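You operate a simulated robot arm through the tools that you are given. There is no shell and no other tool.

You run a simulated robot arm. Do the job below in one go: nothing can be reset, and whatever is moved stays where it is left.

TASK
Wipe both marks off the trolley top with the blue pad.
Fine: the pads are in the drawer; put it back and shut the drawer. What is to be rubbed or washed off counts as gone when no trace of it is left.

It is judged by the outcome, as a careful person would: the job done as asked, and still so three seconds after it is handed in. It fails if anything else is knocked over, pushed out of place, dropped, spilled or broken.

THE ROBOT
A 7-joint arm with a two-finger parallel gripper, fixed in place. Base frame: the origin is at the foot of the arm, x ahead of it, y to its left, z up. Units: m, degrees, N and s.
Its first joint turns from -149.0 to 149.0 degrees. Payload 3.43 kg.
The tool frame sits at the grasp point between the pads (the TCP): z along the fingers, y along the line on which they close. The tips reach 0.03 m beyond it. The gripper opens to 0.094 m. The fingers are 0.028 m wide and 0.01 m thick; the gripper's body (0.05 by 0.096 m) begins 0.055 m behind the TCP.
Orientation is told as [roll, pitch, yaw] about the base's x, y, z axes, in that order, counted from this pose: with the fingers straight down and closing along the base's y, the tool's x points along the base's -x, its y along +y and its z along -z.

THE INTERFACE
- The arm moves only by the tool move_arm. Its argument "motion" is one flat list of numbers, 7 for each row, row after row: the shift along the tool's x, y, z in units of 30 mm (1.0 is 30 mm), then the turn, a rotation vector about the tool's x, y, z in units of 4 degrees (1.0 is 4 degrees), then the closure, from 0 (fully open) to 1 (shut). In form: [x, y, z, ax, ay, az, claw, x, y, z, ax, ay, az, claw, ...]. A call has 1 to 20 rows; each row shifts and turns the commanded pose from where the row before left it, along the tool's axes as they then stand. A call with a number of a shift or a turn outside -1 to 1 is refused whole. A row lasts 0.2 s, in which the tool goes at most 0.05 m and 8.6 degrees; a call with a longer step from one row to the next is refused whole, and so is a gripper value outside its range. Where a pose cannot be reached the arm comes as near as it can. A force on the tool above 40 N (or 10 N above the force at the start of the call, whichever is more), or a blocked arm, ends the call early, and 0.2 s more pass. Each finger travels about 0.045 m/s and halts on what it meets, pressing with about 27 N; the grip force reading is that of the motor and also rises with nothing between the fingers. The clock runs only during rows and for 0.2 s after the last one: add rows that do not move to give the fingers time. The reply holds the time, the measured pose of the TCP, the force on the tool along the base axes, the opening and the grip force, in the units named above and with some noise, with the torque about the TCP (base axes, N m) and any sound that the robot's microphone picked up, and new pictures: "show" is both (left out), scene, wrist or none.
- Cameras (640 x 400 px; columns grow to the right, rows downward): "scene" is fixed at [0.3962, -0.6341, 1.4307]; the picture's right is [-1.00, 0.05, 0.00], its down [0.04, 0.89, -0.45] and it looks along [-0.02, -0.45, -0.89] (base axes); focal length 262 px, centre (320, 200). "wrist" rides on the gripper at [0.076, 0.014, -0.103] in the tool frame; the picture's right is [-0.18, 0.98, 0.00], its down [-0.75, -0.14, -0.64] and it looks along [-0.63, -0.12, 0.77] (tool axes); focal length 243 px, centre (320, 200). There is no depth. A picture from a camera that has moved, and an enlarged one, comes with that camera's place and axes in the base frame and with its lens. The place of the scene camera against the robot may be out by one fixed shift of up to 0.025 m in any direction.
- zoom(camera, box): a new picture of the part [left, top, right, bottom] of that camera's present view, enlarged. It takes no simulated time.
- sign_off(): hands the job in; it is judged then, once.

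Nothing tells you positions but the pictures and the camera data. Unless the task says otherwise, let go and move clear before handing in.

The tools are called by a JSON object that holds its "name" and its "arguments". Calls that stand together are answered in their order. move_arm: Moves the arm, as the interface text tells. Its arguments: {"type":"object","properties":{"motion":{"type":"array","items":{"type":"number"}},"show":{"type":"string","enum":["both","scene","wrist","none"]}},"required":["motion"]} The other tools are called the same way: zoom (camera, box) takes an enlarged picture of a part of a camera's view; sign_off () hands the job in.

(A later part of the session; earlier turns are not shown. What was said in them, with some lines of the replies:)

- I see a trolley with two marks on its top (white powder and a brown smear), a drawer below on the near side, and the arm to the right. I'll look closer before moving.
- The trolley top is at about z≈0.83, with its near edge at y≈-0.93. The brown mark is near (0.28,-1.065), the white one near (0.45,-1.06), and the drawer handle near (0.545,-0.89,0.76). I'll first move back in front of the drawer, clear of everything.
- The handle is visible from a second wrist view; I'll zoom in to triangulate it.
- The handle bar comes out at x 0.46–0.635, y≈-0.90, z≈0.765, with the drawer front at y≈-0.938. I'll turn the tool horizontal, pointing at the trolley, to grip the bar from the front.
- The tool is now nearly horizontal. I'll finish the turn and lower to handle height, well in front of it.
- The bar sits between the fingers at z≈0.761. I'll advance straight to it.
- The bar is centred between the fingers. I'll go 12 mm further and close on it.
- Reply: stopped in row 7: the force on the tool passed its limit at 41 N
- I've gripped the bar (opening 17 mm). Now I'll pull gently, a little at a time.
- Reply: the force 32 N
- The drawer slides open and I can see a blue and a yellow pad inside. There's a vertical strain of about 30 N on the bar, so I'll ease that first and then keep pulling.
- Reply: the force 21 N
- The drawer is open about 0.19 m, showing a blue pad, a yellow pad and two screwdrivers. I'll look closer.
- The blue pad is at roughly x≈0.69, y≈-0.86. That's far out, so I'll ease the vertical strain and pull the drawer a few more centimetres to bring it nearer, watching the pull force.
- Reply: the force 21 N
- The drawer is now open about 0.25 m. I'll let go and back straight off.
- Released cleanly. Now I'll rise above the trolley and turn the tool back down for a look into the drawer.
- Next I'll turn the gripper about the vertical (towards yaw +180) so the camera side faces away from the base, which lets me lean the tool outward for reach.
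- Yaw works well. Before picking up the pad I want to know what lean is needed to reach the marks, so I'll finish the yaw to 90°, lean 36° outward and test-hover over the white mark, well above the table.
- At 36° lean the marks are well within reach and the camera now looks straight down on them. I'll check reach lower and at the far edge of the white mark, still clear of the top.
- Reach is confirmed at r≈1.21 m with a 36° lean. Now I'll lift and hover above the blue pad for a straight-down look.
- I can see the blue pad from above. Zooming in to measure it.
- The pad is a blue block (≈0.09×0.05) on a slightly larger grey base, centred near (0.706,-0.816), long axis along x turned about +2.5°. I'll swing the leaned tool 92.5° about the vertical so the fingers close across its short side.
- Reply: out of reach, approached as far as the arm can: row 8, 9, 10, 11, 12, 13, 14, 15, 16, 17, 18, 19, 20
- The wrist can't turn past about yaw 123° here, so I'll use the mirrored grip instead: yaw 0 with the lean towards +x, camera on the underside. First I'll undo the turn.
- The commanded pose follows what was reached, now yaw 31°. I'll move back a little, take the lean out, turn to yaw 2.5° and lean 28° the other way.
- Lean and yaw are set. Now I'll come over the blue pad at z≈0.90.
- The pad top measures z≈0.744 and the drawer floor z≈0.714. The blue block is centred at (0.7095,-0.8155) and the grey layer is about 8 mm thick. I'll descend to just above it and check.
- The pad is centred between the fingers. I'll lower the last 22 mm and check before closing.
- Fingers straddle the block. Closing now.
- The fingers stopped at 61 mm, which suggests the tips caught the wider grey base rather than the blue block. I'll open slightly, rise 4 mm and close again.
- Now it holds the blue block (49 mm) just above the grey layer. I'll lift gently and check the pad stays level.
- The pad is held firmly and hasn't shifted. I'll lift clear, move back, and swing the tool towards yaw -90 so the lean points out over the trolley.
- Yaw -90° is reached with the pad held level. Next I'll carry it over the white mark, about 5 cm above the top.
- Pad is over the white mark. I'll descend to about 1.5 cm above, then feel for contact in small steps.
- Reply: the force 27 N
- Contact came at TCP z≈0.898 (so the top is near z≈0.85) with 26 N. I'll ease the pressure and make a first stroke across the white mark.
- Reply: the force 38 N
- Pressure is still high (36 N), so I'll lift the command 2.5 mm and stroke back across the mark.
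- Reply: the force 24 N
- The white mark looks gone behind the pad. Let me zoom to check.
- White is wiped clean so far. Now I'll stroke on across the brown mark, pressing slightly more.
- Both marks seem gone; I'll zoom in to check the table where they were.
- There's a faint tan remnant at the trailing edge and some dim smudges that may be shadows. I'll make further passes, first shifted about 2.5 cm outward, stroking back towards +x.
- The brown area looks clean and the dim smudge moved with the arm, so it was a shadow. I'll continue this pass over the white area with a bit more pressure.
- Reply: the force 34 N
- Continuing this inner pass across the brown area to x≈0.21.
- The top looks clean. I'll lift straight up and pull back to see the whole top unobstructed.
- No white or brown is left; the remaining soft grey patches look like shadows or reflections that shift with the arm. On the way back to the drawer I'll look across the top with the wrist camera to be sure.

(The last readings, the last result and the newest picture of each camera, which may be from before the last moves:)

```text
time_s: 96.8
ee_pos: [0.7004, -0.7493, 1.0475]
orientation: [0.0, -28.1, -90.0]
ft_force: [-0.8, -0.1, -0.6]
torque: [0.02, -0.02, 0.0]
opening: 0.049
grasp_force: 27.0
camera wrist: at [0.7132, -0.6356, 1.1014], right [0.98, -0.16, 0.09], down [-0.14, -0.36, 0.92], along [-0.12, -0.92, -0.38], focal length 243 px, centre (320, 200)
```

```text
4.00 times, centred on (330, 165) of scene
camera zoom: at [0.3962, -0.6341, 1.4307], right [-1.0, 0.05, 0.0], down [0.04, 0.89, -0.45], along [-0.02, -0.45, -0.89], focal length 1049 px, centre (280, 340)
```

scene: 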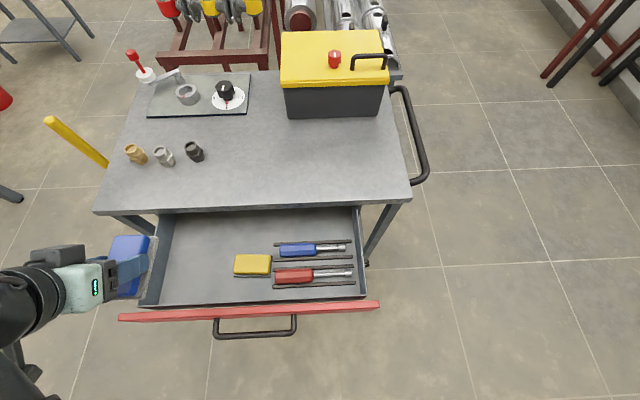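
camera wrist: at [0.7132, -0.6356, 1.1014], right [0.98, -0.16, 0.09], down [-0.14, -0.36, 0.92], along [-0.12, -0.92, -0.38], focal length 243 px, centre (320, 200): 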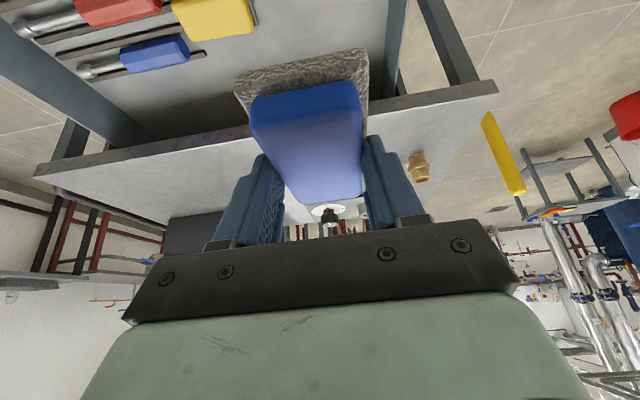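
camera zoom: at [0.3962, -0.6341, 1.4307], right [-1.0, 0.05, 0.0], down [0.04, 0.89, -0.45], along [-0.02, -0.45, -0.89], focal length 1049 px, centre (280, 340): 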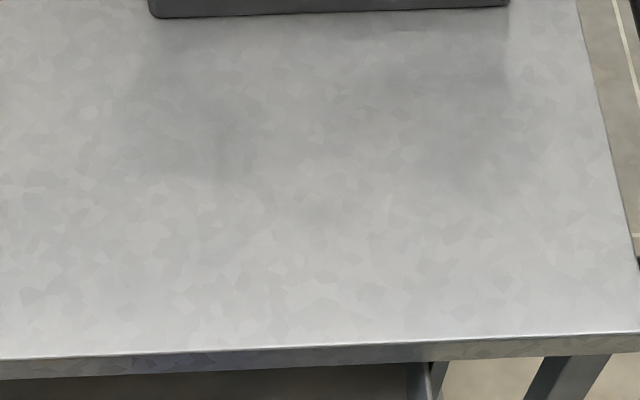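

The top is clean. Now I'll swing the tool back to yaw 2.5° to return the pad to its place in the drawer.

{"name": "move_arm", "arguments": {"motion": [0, 0, 0, -0.452, 0, -0.851, 0.85, 0, 0, 0, -0.452, 0, -0.851, 0.85, 0, 0, 0, -0.452, 0, -0.851, 0.85, 0, 0, 0, -0.452, 0, -0.851, 0.85, 0, 0, 0, -0.452, 0, -0.851, 0.85, 0, 0, 0, -0.452, 0, -0.851, 0.85, 0, 0, 0, -0.452, 0, -0.851, 0.85, 0, 0, 0, -0.452, 0, -0.851, 0.85, 0, 0, 0, -0.452, 0, -0.851, 0.85, 0, 0, 0, -0.452, 0, -0.851, 0.85, 0, 0, 0, -0.452, 0, -0.851, 0.85, 0, 0, 0, -0.452, 0, -0.851, 0.85, 0, 0, 0, -0.452, 0, -0.851, 0.85, 0, 0, 0, -0.452, 0, -0.851, 0.85, 0, 0, 0, -0.452, 0, -0.851, 0.85, 0, 0, 0, -0.452, 0, -0.851, 0.85, 0, 0, 0, -0.452, 0, -0.851, 0.85, 0, 0, 0, -0.452, 0, -0.851, 0.85, 0, 0, 0, -0.452, 0, -0.851, 0.85, 0, 0, 0, -0.452, 0, -0.851, 0.85], "show": "none"}}

{"name": "move_arm", "arguments": {"motion": [0, 0, 0, -0.452, 0, -0.851, 0.85, 0, 0, 0, -0.452, 0, -0.851, 0.85, 0, 0, 0, -0.452, 0, -0.851, 0.85, 0, 0, 0, -0.452, 0, -0.851, 0.85, 0, 0, 0, 0, 0, 0, 0.85]}}

```text
time_s: 101.0
ee_pos: [0.7008, -0.7488, 1.0473]
orientation: [0.0, -28.1, -12.8]
ft_force: [-1.6, 0.4, -1.4]
torque: [-0.02, -0.01, 0.0]
opening: 0.0492
grasp_force: 27.3
```

```text
time_s: 102.2
ee_pos: [0.7002, -0.7477, 1.0461]
orientation: [0.1, -28.1, 2.5]
ft_force: [0.2, 0.1, -1.2]
torque: [0.0, 0.0, 0.02]
opening: 0.0491
grasp_force: 26.8
camera wrist: at [0.5831, -0.7407, 1.1011], right [0.12, 0.99, 0.09], down [0.37, -0.12, 0.92], along [0.92, -0.08, -0.38], focal length 243 px, centre (320, 200)
```

scene: 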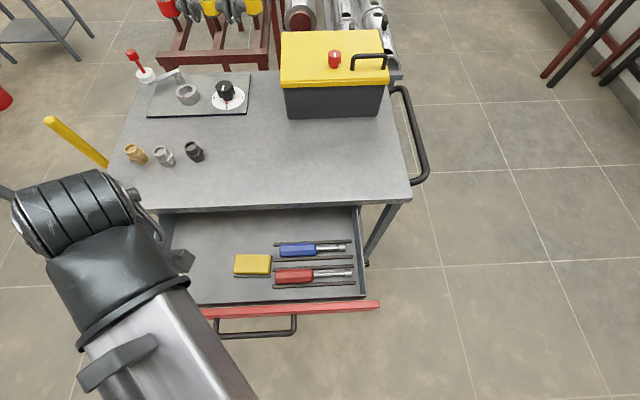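
wrist: 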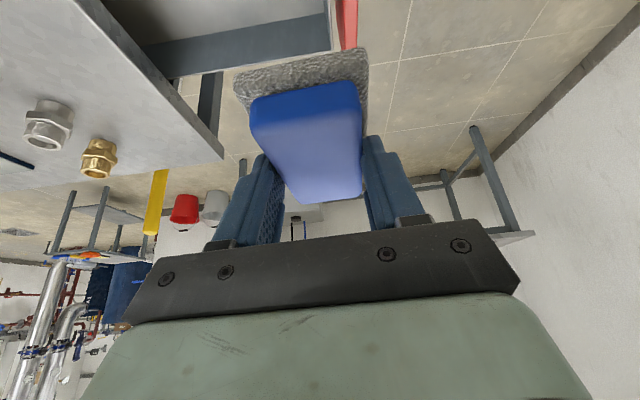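

Aligned again. I'll move over the pad's original spot and lower to about 2 cm above the drawer floor.

{"name": "move_arm", "arguments": {"motion": [0.471, -0.458, 0.851, 0, 0, 0, 0.85, 0.471, -0.458, 0.851, 0, 0, 0, 0.85, 0.471, -0.458, 0.851, 0, 0, 0, 0.85, 0.471, -0.458, 0.851, 0, 0, 0, 0.85, 0.471, -0.458, 0.851, 0, 0, 0, 0.85, 0.449, 0, 0.846, 0, 0, 0, 0.85, 0.449, 0, 0.846, 0, 0, 0, 0.85, 0.449, 0, 0.846, 0, 0, 0, 0.85, 0.449, 0, 0.846, 0, 0, 0, 0.85, 0, 0, 0, 0, 0, 0, 0.85]}}

```text
time_s: 104.4
ee_pos: [0.7032, -0.8177, 0.7863]
orientation: [0.0, -28.2, 2.5]
ft_force: [-0.6, 0.4, -0.4]
torque: [0.01, 0.0, 0.02]
opening: 0.0492
grasp_force: 27.1
camera wrist: at [0.585, -0.8099, 0.8416], right [0.12, 0.99, 0.09], down [0.37, -0.12, 0.92], along [0.92, -0.08, -0.38], focal length 243 px, centre (320, 200)
```

scene: 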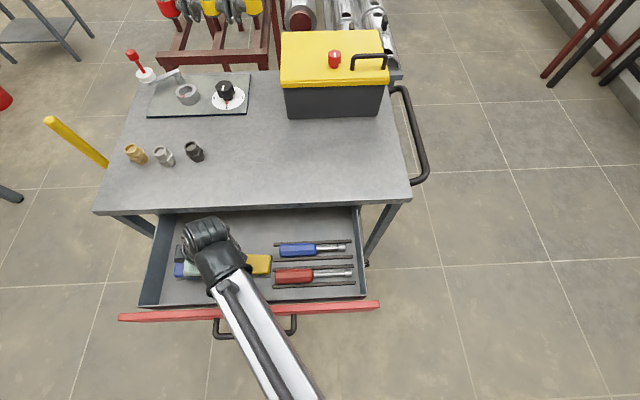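
wrist: 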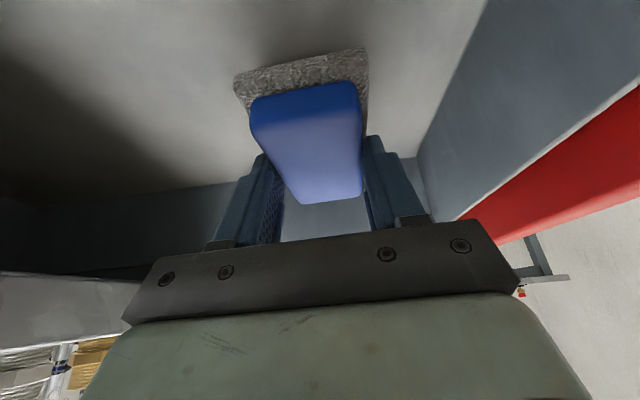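

{"name": "move_arm", "arguments": {"motion": [0.12, 0, 0.226, 0, 0, 0, 0.85, 0.12, 0, 0.226, 0, 0, 0, 0.85, 0.12, 0, 0.226, 0, 0, 0, 0.85, 0, 0, 0, 0, 0, 0, 0.85], "show": "wrist"}}

```text
time_s: 105.4
ee_pos: [0.7013, -0.8181, 0.7645]
orientation: [0.0, -28.2, 2.5]
ft_force: [-0.3, -0.2, -0.1]
torque: [0.02, 0.01, 0.0]
opening: 0.0491
grasp_force: 26.6
camera wrist: at [0.5843, -0.8095, 0.8177], right [0.12, 0.99, 0.09], down [0.37, -0.12, 0.92], along [0.92, -0.08, -0.38], focal length 243 px, centre (320, 200)
```

wrist: 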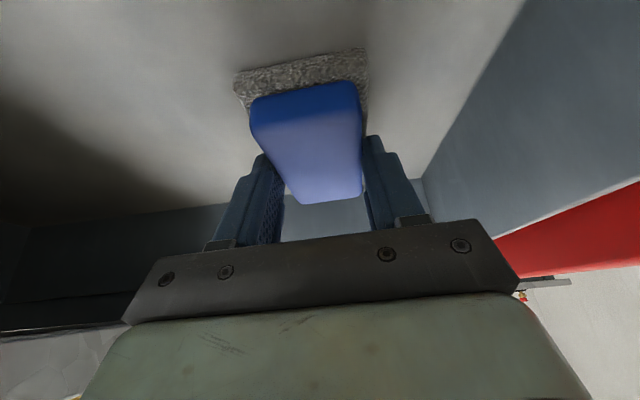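

{"name": "move_arm", "arguments": {"motion": [0.0156, 0, 0.0294, 0, 0, 0, 0.85, 0.0156, 0, 0.0294, 0, 0, 0, 0.85, 0, 0, 0, 0, 0, 0, 0.85], "show": "none"}}

```text
time_s: 106.2
ee_pos: [0.7008, -0.8168, 0.7607]
orientation: [0.1, -28.1, 2.5]
ft_force: [-0.4, 0.6, -0.2]
torque: [0.02, 0.02, 0.01]
opening: 0.0492
grasp_force: 26.9
```

{"name": "move_arm", "arguments": {"motion": [0.0156, 0, 0.0294, 0, 0, 0, 0.85, 0.0156, 0, 0.0294, 0, 0, 0, 0.85, 0, 0, 0, 0, 0, 0, 0.85], "show": "none"}}

```text
time_s: 107.0
ee_pos: [0.7008, -0.8159, 0.7605]
orientation: [-0.1, -28.2, 2.5]
ft_force: [2.2, -2.3, 15.3]
torque: [0.08, -0.04, -0.02]
opening: 0.049
grasp_force: 27.0
```

The pad is resting on the drawer floor. I'll ease the pressure, open the fingers, and rise straight up.

{"name": "move_arm", "arguments": {"motion": [-0.0235, 0, -0.044, 0, 0, 0, 0.8, 0, 0, 0, 0, 0, 0, 0.4, 0, 0, 0, 0, 0, 0, 0.2, 0, 0, 0, 0, 0, 0, 0, 0, 0, 0, 0, 0, 0, 0, 0, 0, 0, 0, 0, 0, 0, -0.117, 0, -0.22, 0, 0, 0, 0, -0.234, 0, -0.44, 0, 0, 0, 0, 0, 0, 0, 0, 0, 0, 0], "show": "wrist"}}

```text
time_s: 109.0
ee_pos: [0.7017, -0.8173, 0.7823]
orientation: [0.0, -28.2, 2.5]
ft_force: [-0.3, -0.4, -1.0]
torque: [0.0, 0.02, 0.0]
opening: 0.0938
grasp_force: 0.1
camera wrist: at [0.5845, -0.8094, 0.8376], right [0.12, 0.99, 0.09], down [0.37, -0.12, 0.92], along [0.92, -0.08, -0.38], focal length 243 px, centre (320, 200)
```

wrist: 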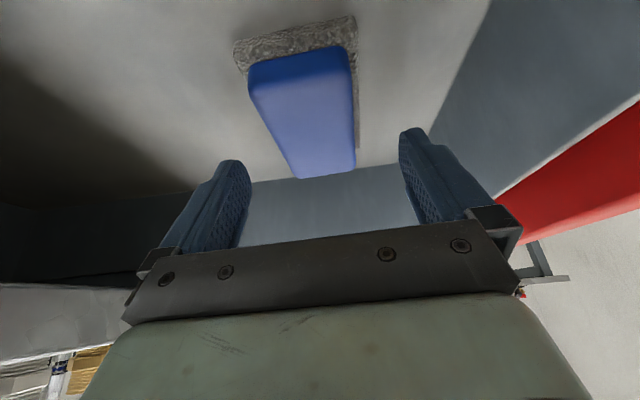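

The pad lies flat in its place. Now I'll rise clear and move back in front of the drawer.

{"name": "move_arm", "arguments": {"motion": [-0.469, 0, -0.883, 0, 0, 0, 0, -0.469, 0, -0.883, 0, 0, 0, 0, -0.469, 0, -0.883, 0, 0, 0, 0, -0.469, 0, -0.883, 0, 0, 0, 0, -0.469, 0, -0.883, 0, 0, 0, 0, -0.469, 0, -0.883, 0, 0, 0, 0, -0.469, 0, -0.883, 0, 0, 0, 0, -0.469, 0, -0.883, 0, 0, 0, 0, -0.469, 0, -0.883, 0, 0, 0, 0, 0.343, 0.912, -0.371, 0, 0, 0, 0, 0.343, 0.912, -0.371, 0, 0, 0, 0, 0.343, 0.912, -0.371, 0, 0, 0, 0, 0.343, 0.912, -0.371, 0, 0, 0, 0, 0.343, 0.912, -0.371, 0, 0, 0, 0, 0.343, 0.912, -0.371, 0, 0, 0, 0, 0.343, 0.912, -0.371, 0, 0, 0, 0, 0.343, 0.912, -0.371, 0, 0, 0, 0, 0.343, 0.912, -0.371, 0, 0, 0, 0, 0.343, 0.912, -0.371, 0, 0, 0, 0]}}

```text
time_s: 113.0
ee_pos: [0.5451, -0.5479, 1.1035]
orientation: [-0.1, -27.9, 2.4]
ft_force: [-0.5, 0.6, 0.6]
torque: [0.01, 0.0, 0.02]
opening: 0.0941
grasp_force: 0.0
camera wrist: at [0.4292, -0.5403, 1.1578], right [0.12, 0.99, 0.09], down [0.37, -0.13, 0.92], along [0.92, -0.08, -0.38], focal length 243 px, centre (320, 200)
```

scene: 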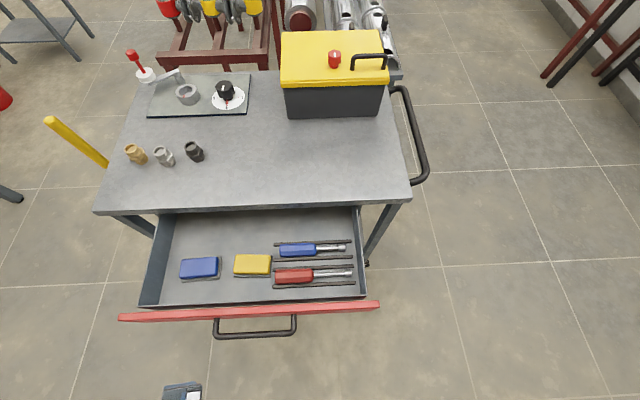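
wrist: 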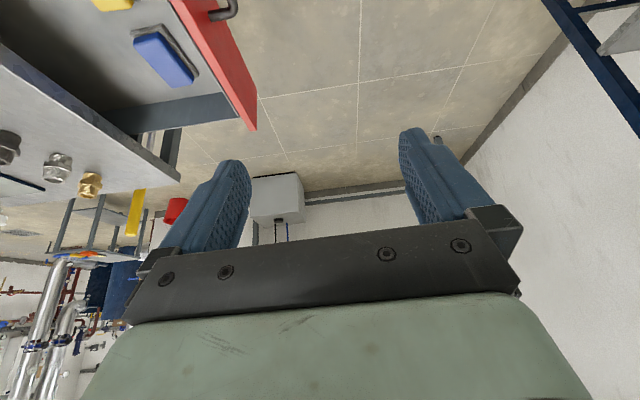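

The pad is back. I'll re-check the top with a zoom and meanwhile take out the lean and start turning the tool horizontal to close the drawer.

{"name": "zoom", "arguments": {"camera": "scene", "box": [130, 110, 420, 310]}}

{"name": "move_arm", "arguments": {"motion": [0, 0, 0, 0, 1, 0, 0.2, 0, 0, 0, 0, 1, 0, 0.4, 0, 0, 0, 0, 1, 0, 0.4, 0, 0, 0, 0, 1, 0, 0.4, 0, 0, 0, 0, 1, 0, 0.4, 0, 0, 0, 0, 1, 0, 0.4, 0, 0, 0, 0, 1, 0, 0.4, 0, 0, 0, 0, 0, 0.6, 0.4, 0, 0, 0, 1, 0, 0, 0.4, 0, 0, 0, 1, 0, 0, 0.4, 0, 0, 0, 1, 0, 0, 0.4, 0, 0, 0, 1, 0, 0, 0.4, 0, 0, 0, 1, 0, 0, 0.4, 0, 0, 0, 1, 0, 0, 0.4, 0, 0, 0, 1, 0, 0, 0.4, 0, 0, 0, 1, 0, 0, 0.4, 0, 0, 0, 1, 0, 0, 0.4, 0, 0, 0, 1, 0, 0, 0.4, 0, 0, 0, 1, 0, 0, 0.4, 0, 0, 0, 1, 0, 0, 0.4], "show": "none"}}

```text
2.00 times, centred on (275, 210) of scene
camera zoom: at [0.3962, -0.6341, 1.4307], right [-1.0, 0.05, 0.0], down [0.04, 0.89, -0.45], along [-0.02, -0.45, -0.89], focal length 524 px, centre (410, 180)
```

zoom: 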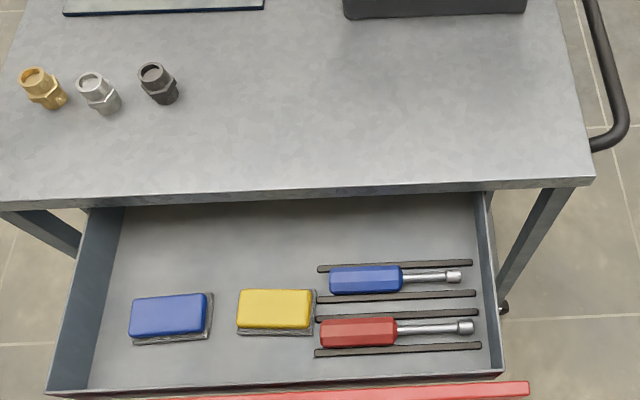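

```text
time_s: 117.2
ee_pos: [0.5457, -0.5498, 1.1032]
orientation: [-48.1, 0.0, 0.0]
ft_force: [0.7, 0.3, -0.1]
torque: [-0.01, -0.01, -0.01]
opening: 0.0561
grasp_force: 0.0
```

The top is clean and the pads and tools sit as before. I'll finish the turn and descend to handle height.

{"name": "move_arm", "arguments": {"motion": [0, 0, 0, 1, 0, 0, 0.4, 0, 0, 0, 1, 0, 0, 0.4, 0, 0, 0, 1, 0, 0, 0.4, 0, 0, 0, 1, 0, 0, 0.4, 0, 0, 0, 1, 0, 0, 0.4, 0, 0, 0, 1, 0, 0, 0.4, 0, 0, 0, 1, 0, 0, 0.4, 0, 0, 0, 1, 0, 0, 0.4, 0, 0, 0, 1, 0, 0, 0.4, 0, 0, 0, 1, 0, 0, 0.4, 0, 0, 0, 0.48, 0, 0, 0.4, 0, 1, 0, 0, 0, 0, 0.4, 0, 1, 0, 0, 0, 0, 0.4, 0, 1, 0, 0, 0, 0, 0.4, 0, 1, 0, 0, 0, 0, 0.4, 0, 1, 0, 0, 0, 0, 0.4, 0, 1, 0, 0, 0, 0, 0.4, 0, 1, 0, 0, 0, 0, 0.4, 0, 1, 0, 0, 0, 0, 0.4], "show": "none"}}

{"name": "move_arm", "arguments": {"motion": [-0.05, 1, 0, 0, 0, 0, 0.4, 0, 1, 0, 0, 0, 0, 0.4, 0, 1, 0, 0, 0, 0, 0.4, 0, 0.43, 0, 0, 0, 0, 0.4, 0, 0, 0, 0, 0, 0, 0.4]}}

```text
time_s: 121.2
ee_pos: [0.5465, -0.547, 0.8624]
orientation: [-90.0, -0.1, 0.2]
ft_force: [0.2, 0.2, -0.3]
torque: [-0.02, 0.02, 0.02]
opening: 0.0564
grasp_force: 0.0
```

```text
time_s: 122.4
ee_pos: [0.5476, -0.5508, 0.7592]
orientation: [-90.1, -0.1, 0.2]
ft_force: [0.0, 0.5, 0.6]
torque: [0.04, 0.01, 0.0]
opening: 0.0563
grasp_force: 0.1
camera wrist: at [0.471, -0.4498, 0.7449], right [0.19, 0.0, -0.98], down [0.75, 0.64, 0.14], along [0.63, -0.77, 0.12], focal length 243 px, centre (320, 200)
```

scene: 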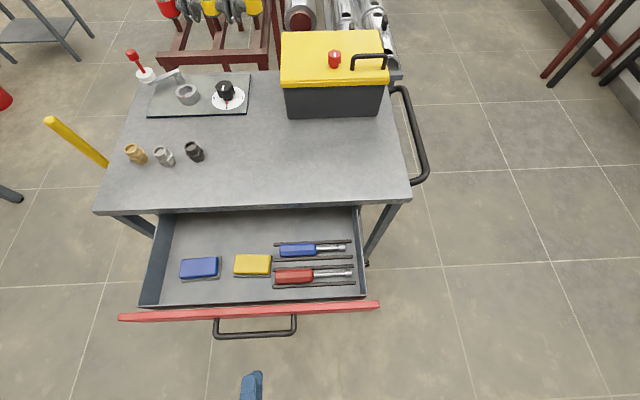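
wrist: 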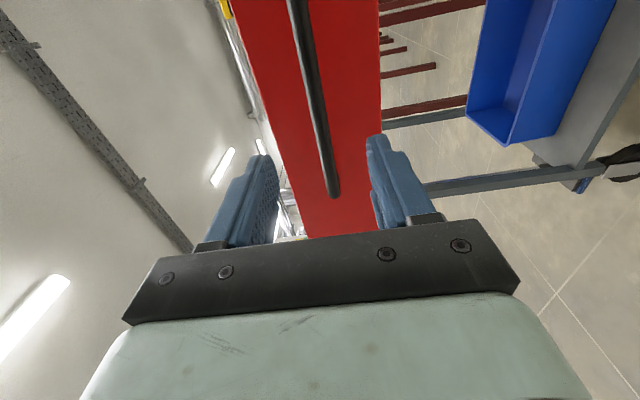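

The bar is between the fingers again. I'll advance to the handle and grip it.

{"name": "move_arm", "arguments": {"motion": [0, 0, 1, 0, 0, 0, 0.4, 0, 0, 1, 0, 0, 0, 0.4, 0, 0, 0.8, 0, 0, 0, 0.4, 0, 0, 0.3, 0, 0, 0, 0.4, 0, 0, 0, 0, 0, 0, 0.4, 0, 0, 0, 0, 0, 0, 0.6, 0, 0, 0, 0, 0, 0, 0.8, 0, 0, 0, 0, 0, 0, 0.86, 0, 0, 0, 0, 0, 0, 0.9]}}

```text
time_s: 124.4
ee_pos: [0.5475, -0.6427, 0.7608]
orientation: [-89.9, 0.0, 0.1]
ft_force: [-0.3, -1.9, 3.6]
torque: [-0.04, 0.1, 0.03]
opening: 0.0139
grasp_force: 30.6
camera wrist: at [0.4705, -0.5412, 0.7458], right [0.18, 0.0, -0.98], down [0.75, 0.64, 0.14], along [0.63, -0.77, 0.12], focal length 243 px, centre (320, 200)
```

scene: 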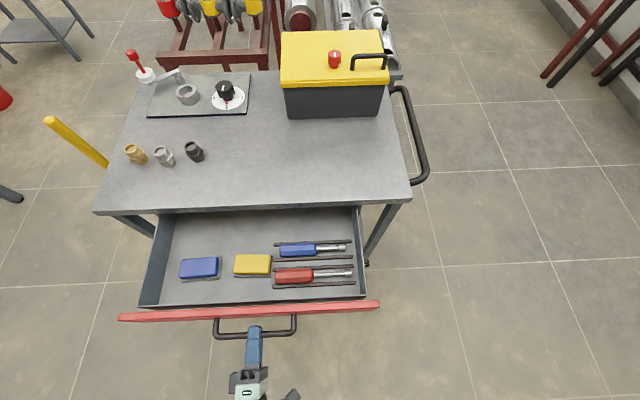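
wrist: 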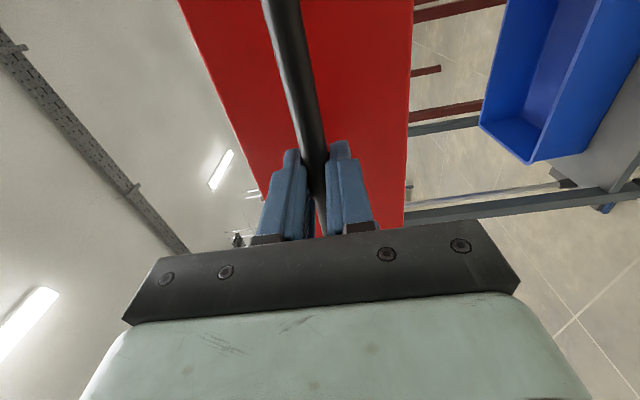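

Gripped. Now I'll push the drawer in gently, in two stages.

{"name": "move_arm", "arguments": {"motion": [0, 0, 0.1, 0, 0, 0, 0.9, 0, 0, 0.2, 0, 0, 0, 0.9, 0, 0, 0.3, 0, 0, 0, 0.9, 0, 0, 0.4, 0, 0, 0, 0.9, 0, 0, 0.4, 0, 0, 0, 0.9, 0, 0, 0.4, 0, 0, 0, 0.9, 0, 0, 0.4, 0, 0, 0, 0.9, 0, 0, 0.4, 0, 0, 0, 0.9, 0, 0, 0.4, 0, 0, 0, 0.9, 0, 0, 0.4, 0, 0, 0, 0.9, 0, 0, 0.3, 0, 0, 0, 0.9, 0, 0, 0.2, 0, 0, 0, 0.9], "show": "scene"}}

```text
time_s: 127.0
ee_pos: [0.5472, -0.7615, 0.7605]
orientation: [-90.0, -0.1, 0.1]
ft_force: [2.6, 1.5, 22.2]
torque: [-0.3, 0.1, -1.14]
opening: 0.0139
grasp_force: 45.5
```

scene: 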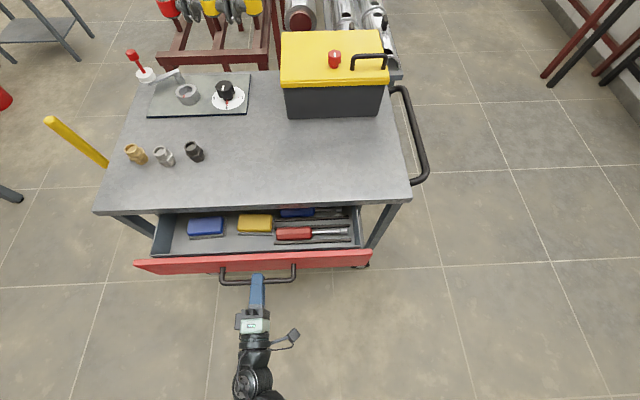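

{"name": "move_arm", "arguments": {"motion": [0, -0.06, 0, 0, 0, 0, 0.9, 0, 0, 0.2, 0, 0, 0, 0.9, 0, 0, 0.3, 0, 0, 0, 0.9, 0, 0, 0.4, 0, 0, 0, 0.9, 0, 0, 0.4, 0, 0, 0, 0.9, 0, 0, 0.4, 0, 0, 0, 0.9, 0, 0, 0.4, 0, 0, 0, 0.9, 0, 0, 0.4, 0, 0, 0, 0.9, 0, 0, 0.4, 0, 0, 0, 0.9, 0, 0, 0.4, 0, 0, 0, 0.9, 0, 0, 0.2, 0, 0, 0, 0.9, 0, 0, 0.2, 0, 0, 0, 0.9, 0, 0, 0.1, 0, 0, 0, 0.9, 0, 0, 0, 0, 0, 0, 0.9], "show": "both"}}

```text
time_s: 130.0
ee_pos: [0.5481, -0.8748, 0.7607]
orientation: [-89.8, -0.1, 0.0]
ft_force: [-17.8, 1.1, -22.1]
torque: [0.23, 0.22, -0.69]
opening: 0.0135
grasp_force: 44.9
camera wrist: at [0.4707, -0.7734, 0.746], right [0.19, 0.0, -0.98], down [0.75, 0.64, 0.14], along [0.63, -0.77, 0.12], focal length 243 px, centre (320, 200)
```

scene: 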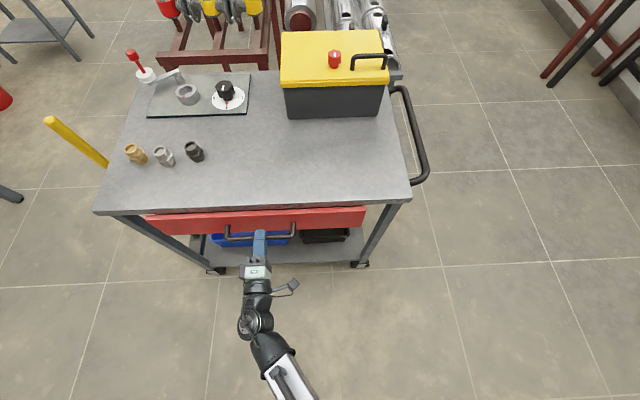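
wrist: 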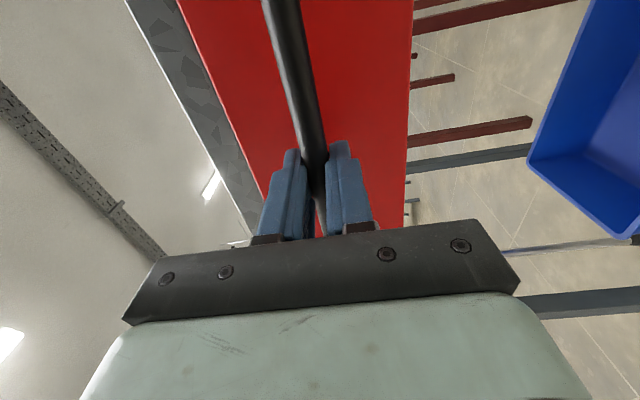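

Nearly shut. I'll take out the side strain and push the last 1.5 cm slowly until it stops.

{"name": "move_arm", "arguments": {"motion": [0.04, 0.05, 0, 0, 0, 0, 0.9, 0, 0, 0.15, 0, 0, 0, 0.9, 0, 0, 0.15, 0, 0, 0, 0.9, 0, 0, 0.1, 0, 0, 0, 0.9, 0, 0, 0.1, 0, 0, 0, 0.9, 0, 0, 0, 0, 0, 0, 0.9], "show": "none"}}

```text
time_s: 131.4
ee_pos: [0.5474, -0.8866, 0.7606]
orientation: [-89.9, 0.1, 0.1]
ft_force: [-6.7, 23.3, -9.1]
torque: [0.09, 0.11, -0.96]
opening: 0.0136
grasp_force: 45.2
```

It's meeting a stop (23 N). Let me compare with the original closed look.

{"name": "zoom", "arguments": {"camera": "scene", "box": [80, 120, 440, 280]}}

{"name": "zoom", "arguments": {"camera": "wrist", "box": [100, 0, 300, 160]}}

```text
1.78 times, centred on (260, 200) of scene
camera zoom: at [0.3962, -0.6341, 1.4307], right [-1.0, 0.05, 0.0], down [0.04, 0.89, -0.45], along [-0.02, -0.45, -0.89], focal length 466 px, centre (427, 200)
```

zoom: 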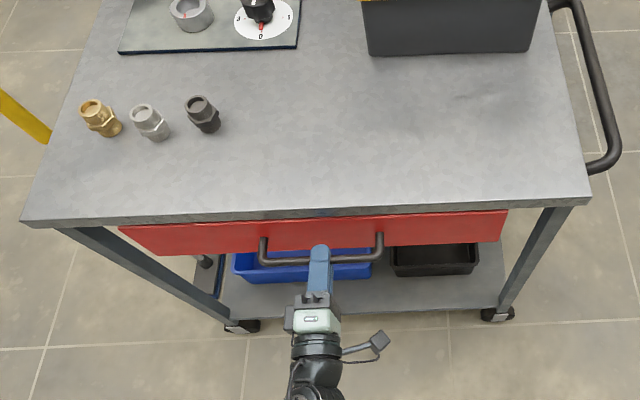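

```text
2.50 times, centred on (200, 80) of wrist
camera zoom: at [0.4704, -0.7852, 0.7459], right [0.18, 0.0, -0.98], down [0.75, 0.64, 0.14], along [0.63, -0.76, 0.12], focal length 606 px, centre (620, 500)
```

zoom: 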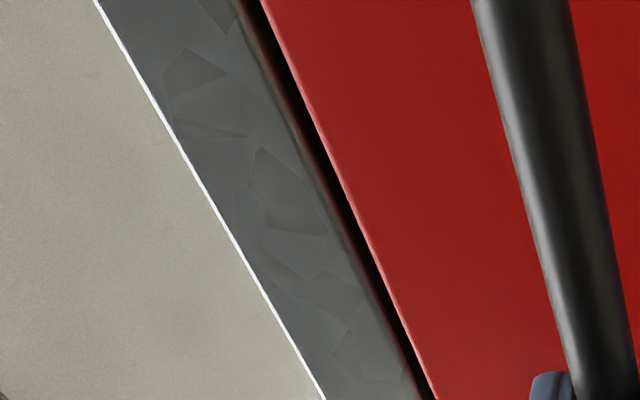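

The drawer matches its original closed position exactly. I'll release the handle and back away.

{"name": "move_arm", "arguments": {"motion": [0, 0, -0.06, 0, 0, 0, 0.9, 0, 0, 0, 0, 0, 0, 0.6, 0, 0, 0, 0, 0, 0, 0.4, 0, 0, 0, 0, 0, 0, 0.4, 0, 0, 0, 0, 0, 0, 0.4, 0, 0, -0.4, 0, 0, 0, 0.4, 0, 0, -1, 0, 0, 0, 0.4, 0, 0, -1, 0, 0, 0, 0.4, 0, 0, -1, 0, 0, 0, 0.4, 0, 0, -1, 0, 0, 0, 0.4, 0, 0, -1, 0, 0, 0, 0.4, 0, 0, -1, 0, 0, 0, 0.4]}}

```text
time_s: 134.0
ee_pos: [0.547, -0.6939, 0.7611]
orientation: [-89.9, 0.0, 0.1]
ft_force: [0.5, 0.3, -0.2]
torque: [0.01, -0.01, 0.01]
opening: 0.0565
grasp_force: 0.1
camera wrist: at [0.4704, -0.593, 0.7458], right [0.18, 0.0, -0.98], down [0.75, 0.64, 0.14], along [0.63, -0.77, 0.12], focal length 243 px, centre (320, 200)
```

scene: 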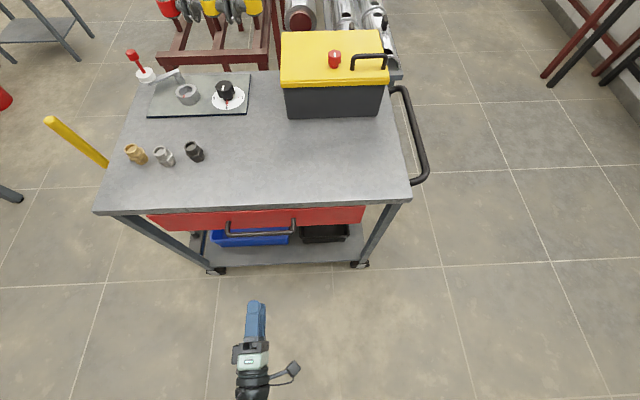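
wrist: 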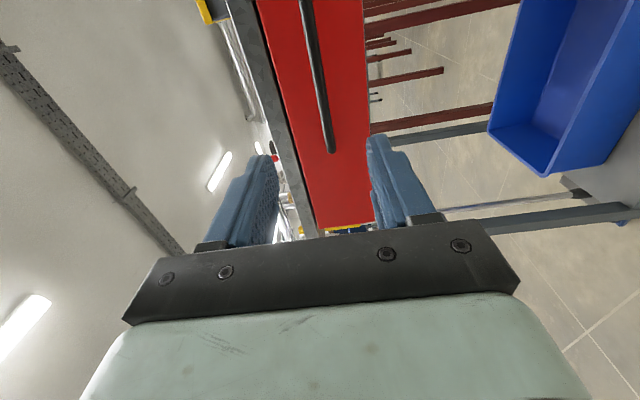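

The drawer stays shut. One last close look at the table top for any trace.

{"name": "zoom", "arguments": {"camera": "scene", "box": [250, 120, 410, 210]}}

{"name": "zoom", "arguments": {"camera": "scene", "box": [330, 130, 400, 180]}}

```text
4.00 times, centred on (330, 165) of scene
camera zoom: at [0.3962, -0.6341, 1.4307], right [-1.0, 0.05, 0.0], down [0.04, 0.89, -0.45], along [-0.02, -0.45, -0.89], focal length 1049 px, centre (280, 340)
```

zoom: 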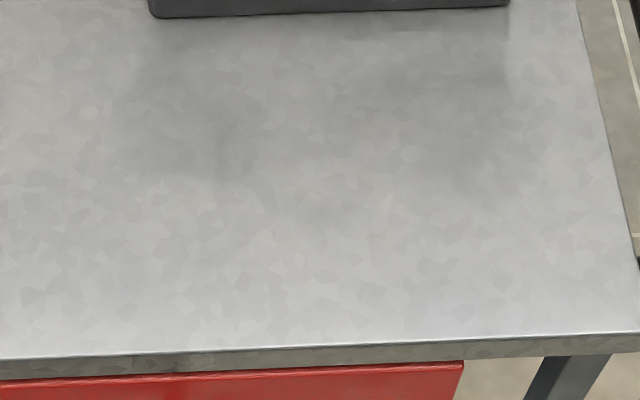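

```text
8.00 times, centred on (365, 155) of scene
camera zoom: at [0.3962, -0.6341, 1.4307], right [-1.0, 0.05, 0.0], down [0.04, 0.89, -0.45], along [-0.02, -0.45, -0.89], focal length 2098 px, centre (-40, 560)
```

zoom: 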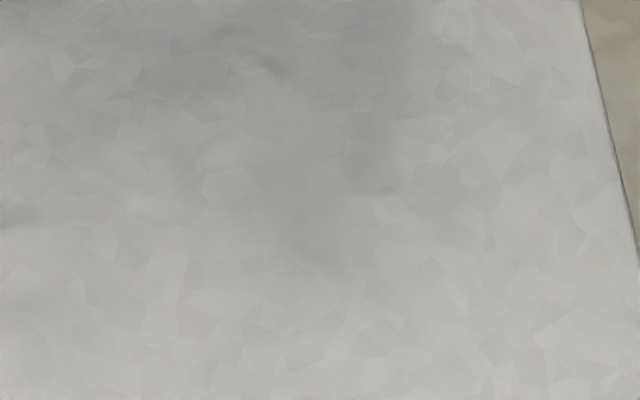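

The scene view shows no trace. To be certain, I'll return to the starting pose, where the wrist camera saw both marks clearly, and compare.

{"name": "move_arm", "arguments": {"motion": [0, -1, 0, 0, 0, 0, 0.2, 0, -1, 0, 0, 0, 0, 0, 0, -1, 0, 0, 0, 0, 0, 0, -1, 0, 0, 0, 0, 0, 0, -1, 0, 0, 0, 0, 0, 0, -1, 0, 0, 0, 0, 0, 0, -1, 0, 0, 0, 0, 0, 0, -1, 0, 0, 0, 0, 0, 0, -1, 0, 0, 0, 0, 0, 0, -1, 0, 0, 0, 0, 0, 0, -1, 0, 0, 0, 0, 0, 0, -1, 0, 0, 0, 0, 0, 0, 0, 0, -1, 0, 0, 0, 0, 0, 0, -1, 0, 0, 0, 0, 0, 0, -1, 0, 0, 0, 0, 0, 0, -1, 0, 0, 0, 0, 0, 0, -1, 0, 0, 0, 0, 0, 0, -1, 0, 0, 0, 0, 0, 0, -1, 0, 0, 0, 0, 0, 0, -1, 0, 0, 0], "show": "none"}}

{"name": "move_arm", "arguments": {"motion": [0, 0, 0, -1, 0, 0, 0, 0, 0, 0, -1, 0, 0, 0, 0, 0, 0, -1, 0, 0, 0, 0, 0, 0, -1, 0, 0, 0, 0, 0, 0, -1, 0, 0, 0, 0, 0, 0, -1, 0, 0, 0, 0, 0, 0, -1, 0, 0, 0, 0, 0, 0, -1, 0, 0, 0, 0, 0, 0, -1, 0, 0, 0, 0, 0, 0, -1, 0, 0, 0, 0, 0, 0, -1, 0, 0, 0, 0, 0, 0, -1, 0, 0, 0, 0, 0, 0, -1, 0, 0, 0, 0, 0, 0, -1, 0, 0, 0, 0, 0, 0, -0.48, 0, 0, 0], "show": "none"}}

{"name": "move_arm", "arguments": {"motion": [0.96, -0.8, 0, 0, 0, 0, 0, 0.96, -0.8, 0, 0, 0, 0, 0, 0.96, -0.8, 0, 0, 0, 0, 0, 0.96, -0.8, 0, 0, 0, 0, 0, 0.96, -0.8, 0, 0, 0, 0, 0, 0.96, -0.8, 0, 0, 0, 0, 0, 0.96, -0.8, 0, 0, 0, 0, 0, 0.96, -0.8, 0, 0, 0, 0, 0, 0.96, -0.8, 0, 0, 0, 0, 0, 0.96, -0.8, 0, 0, 0, 0, 0, 0.96, -0.8, 0, 0, 0, 0, 0]}}

```text
time_s: 138.2
ee_pos: [0.5461, -0.6942, 1.1198]
orientation: [-57.9, -0.1, 0.0]
ft_force: [0.3, 0.9, -0.1]
torque: [-0.01, 0.02, -0.01]
opening: 0.094
grasp_force: 0.2
```

```text
time_s: 141.4
ee_pos: [0.5464, -0.6949, 1.1199]
orientation: [0.0, 0.0, 0.0]
ft_force: [-1.0, -0.2, 0.4]
torque: [-0.01, -0.02, -0.01]
opening: 0.0939
grasp_force: 0.1
```

```text
time_s: 143.8
ee_pos: [0.2313, -0.9595, 1.1191]
orientation: [-0.1, -0.1, 0.2]
ft_force: [-0.4, -0.3, 0.0]
torque: [-0.01, 0.03, 0.0]
opening: 0.094
grasp_force: 0.0
camera wrist: at [0.1534, -0.9466, 1.2223], right [0.18, 0.98, 0.0], down [0.75, -0.14, 0.64], along [0.63, -0.12, -0.77], focal length 243 px, centre (320, 200)
```

scene: 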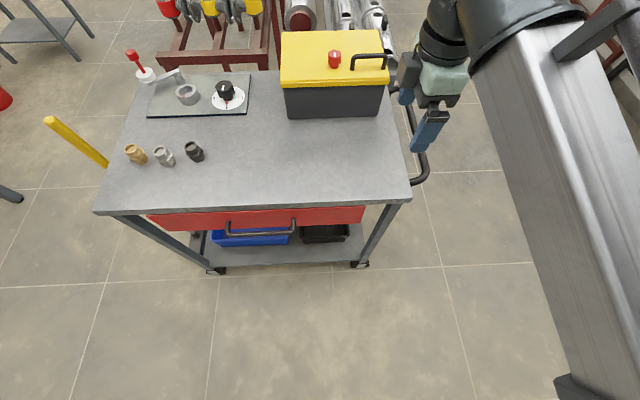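
wrist: 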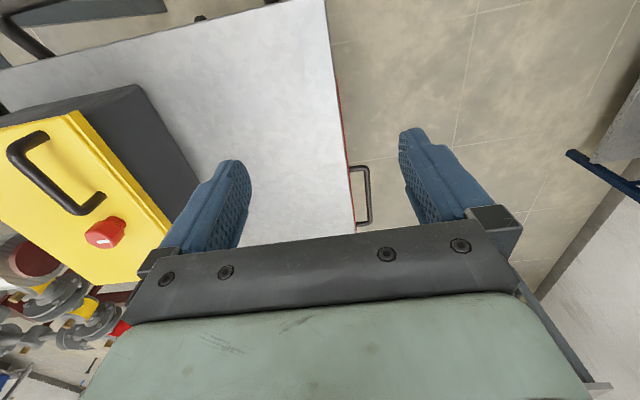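

{"name": "zoom", "arguments": {"camera": "wrist", "box": [200, 60, 360, 240]}}

{"name": "zoom", "arguments": {"camera": "wrist", "box": [210, 70, 310, 160]}}

```text
2.22 times, centred on (280, 150) of wrist
camera zoom: at [0.1534, -0.9466, 1.2223], right [0.18, 0.98, 0.0], down [0.75, -0.14, 0.64], along [0.63, -0.12, -0.77], focal length 539 px, centre (409, 311)
```

zoom: 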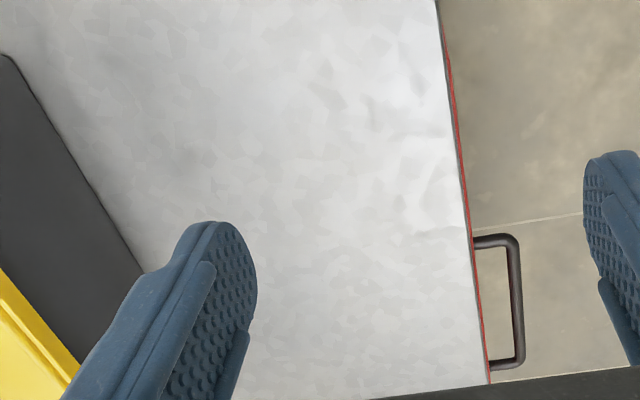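

```text
4.44 times, centred on (260, 115) of wrist
camera zoom: at [0.1534, -0.9466, 1.2223], right [0.18, 0.98, 0.0], down [0.75, -0.14, 0.64], along [0.63, -0.12, -0.77], focal length 1078 px, centre (587, 578)
```

zoom: 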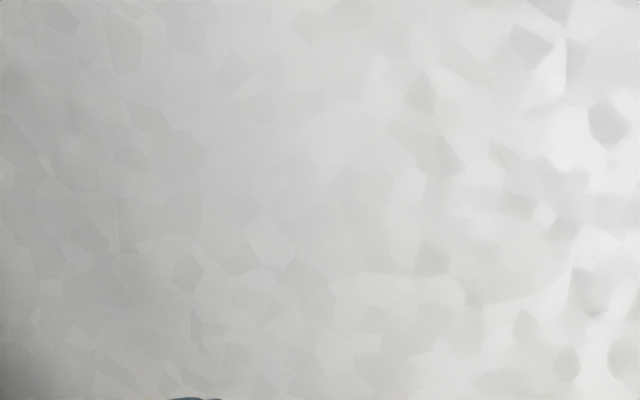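

From the starting pose, where both marks were plain to see, the top is now bare metal with no trace of either. The blue pad is back in its place, the drawer is shut, nothing else has moved, and the gripper is empty and clear, so I'm handing in.

{"name": "sign_off", "arguments": {}}

```text
The job is handed in.
```

Both marks are wiped off the trolley top. I went over each one several times with the blue pad. Afterwards I compared close-up views from the starting position, and no white or brown was left.

The blue pad is back in its original spot in the drawer, and the drawer is shut to the same position as at the start. The last pictures show nothing else moved. The gripper is empty and clear of the trolley.
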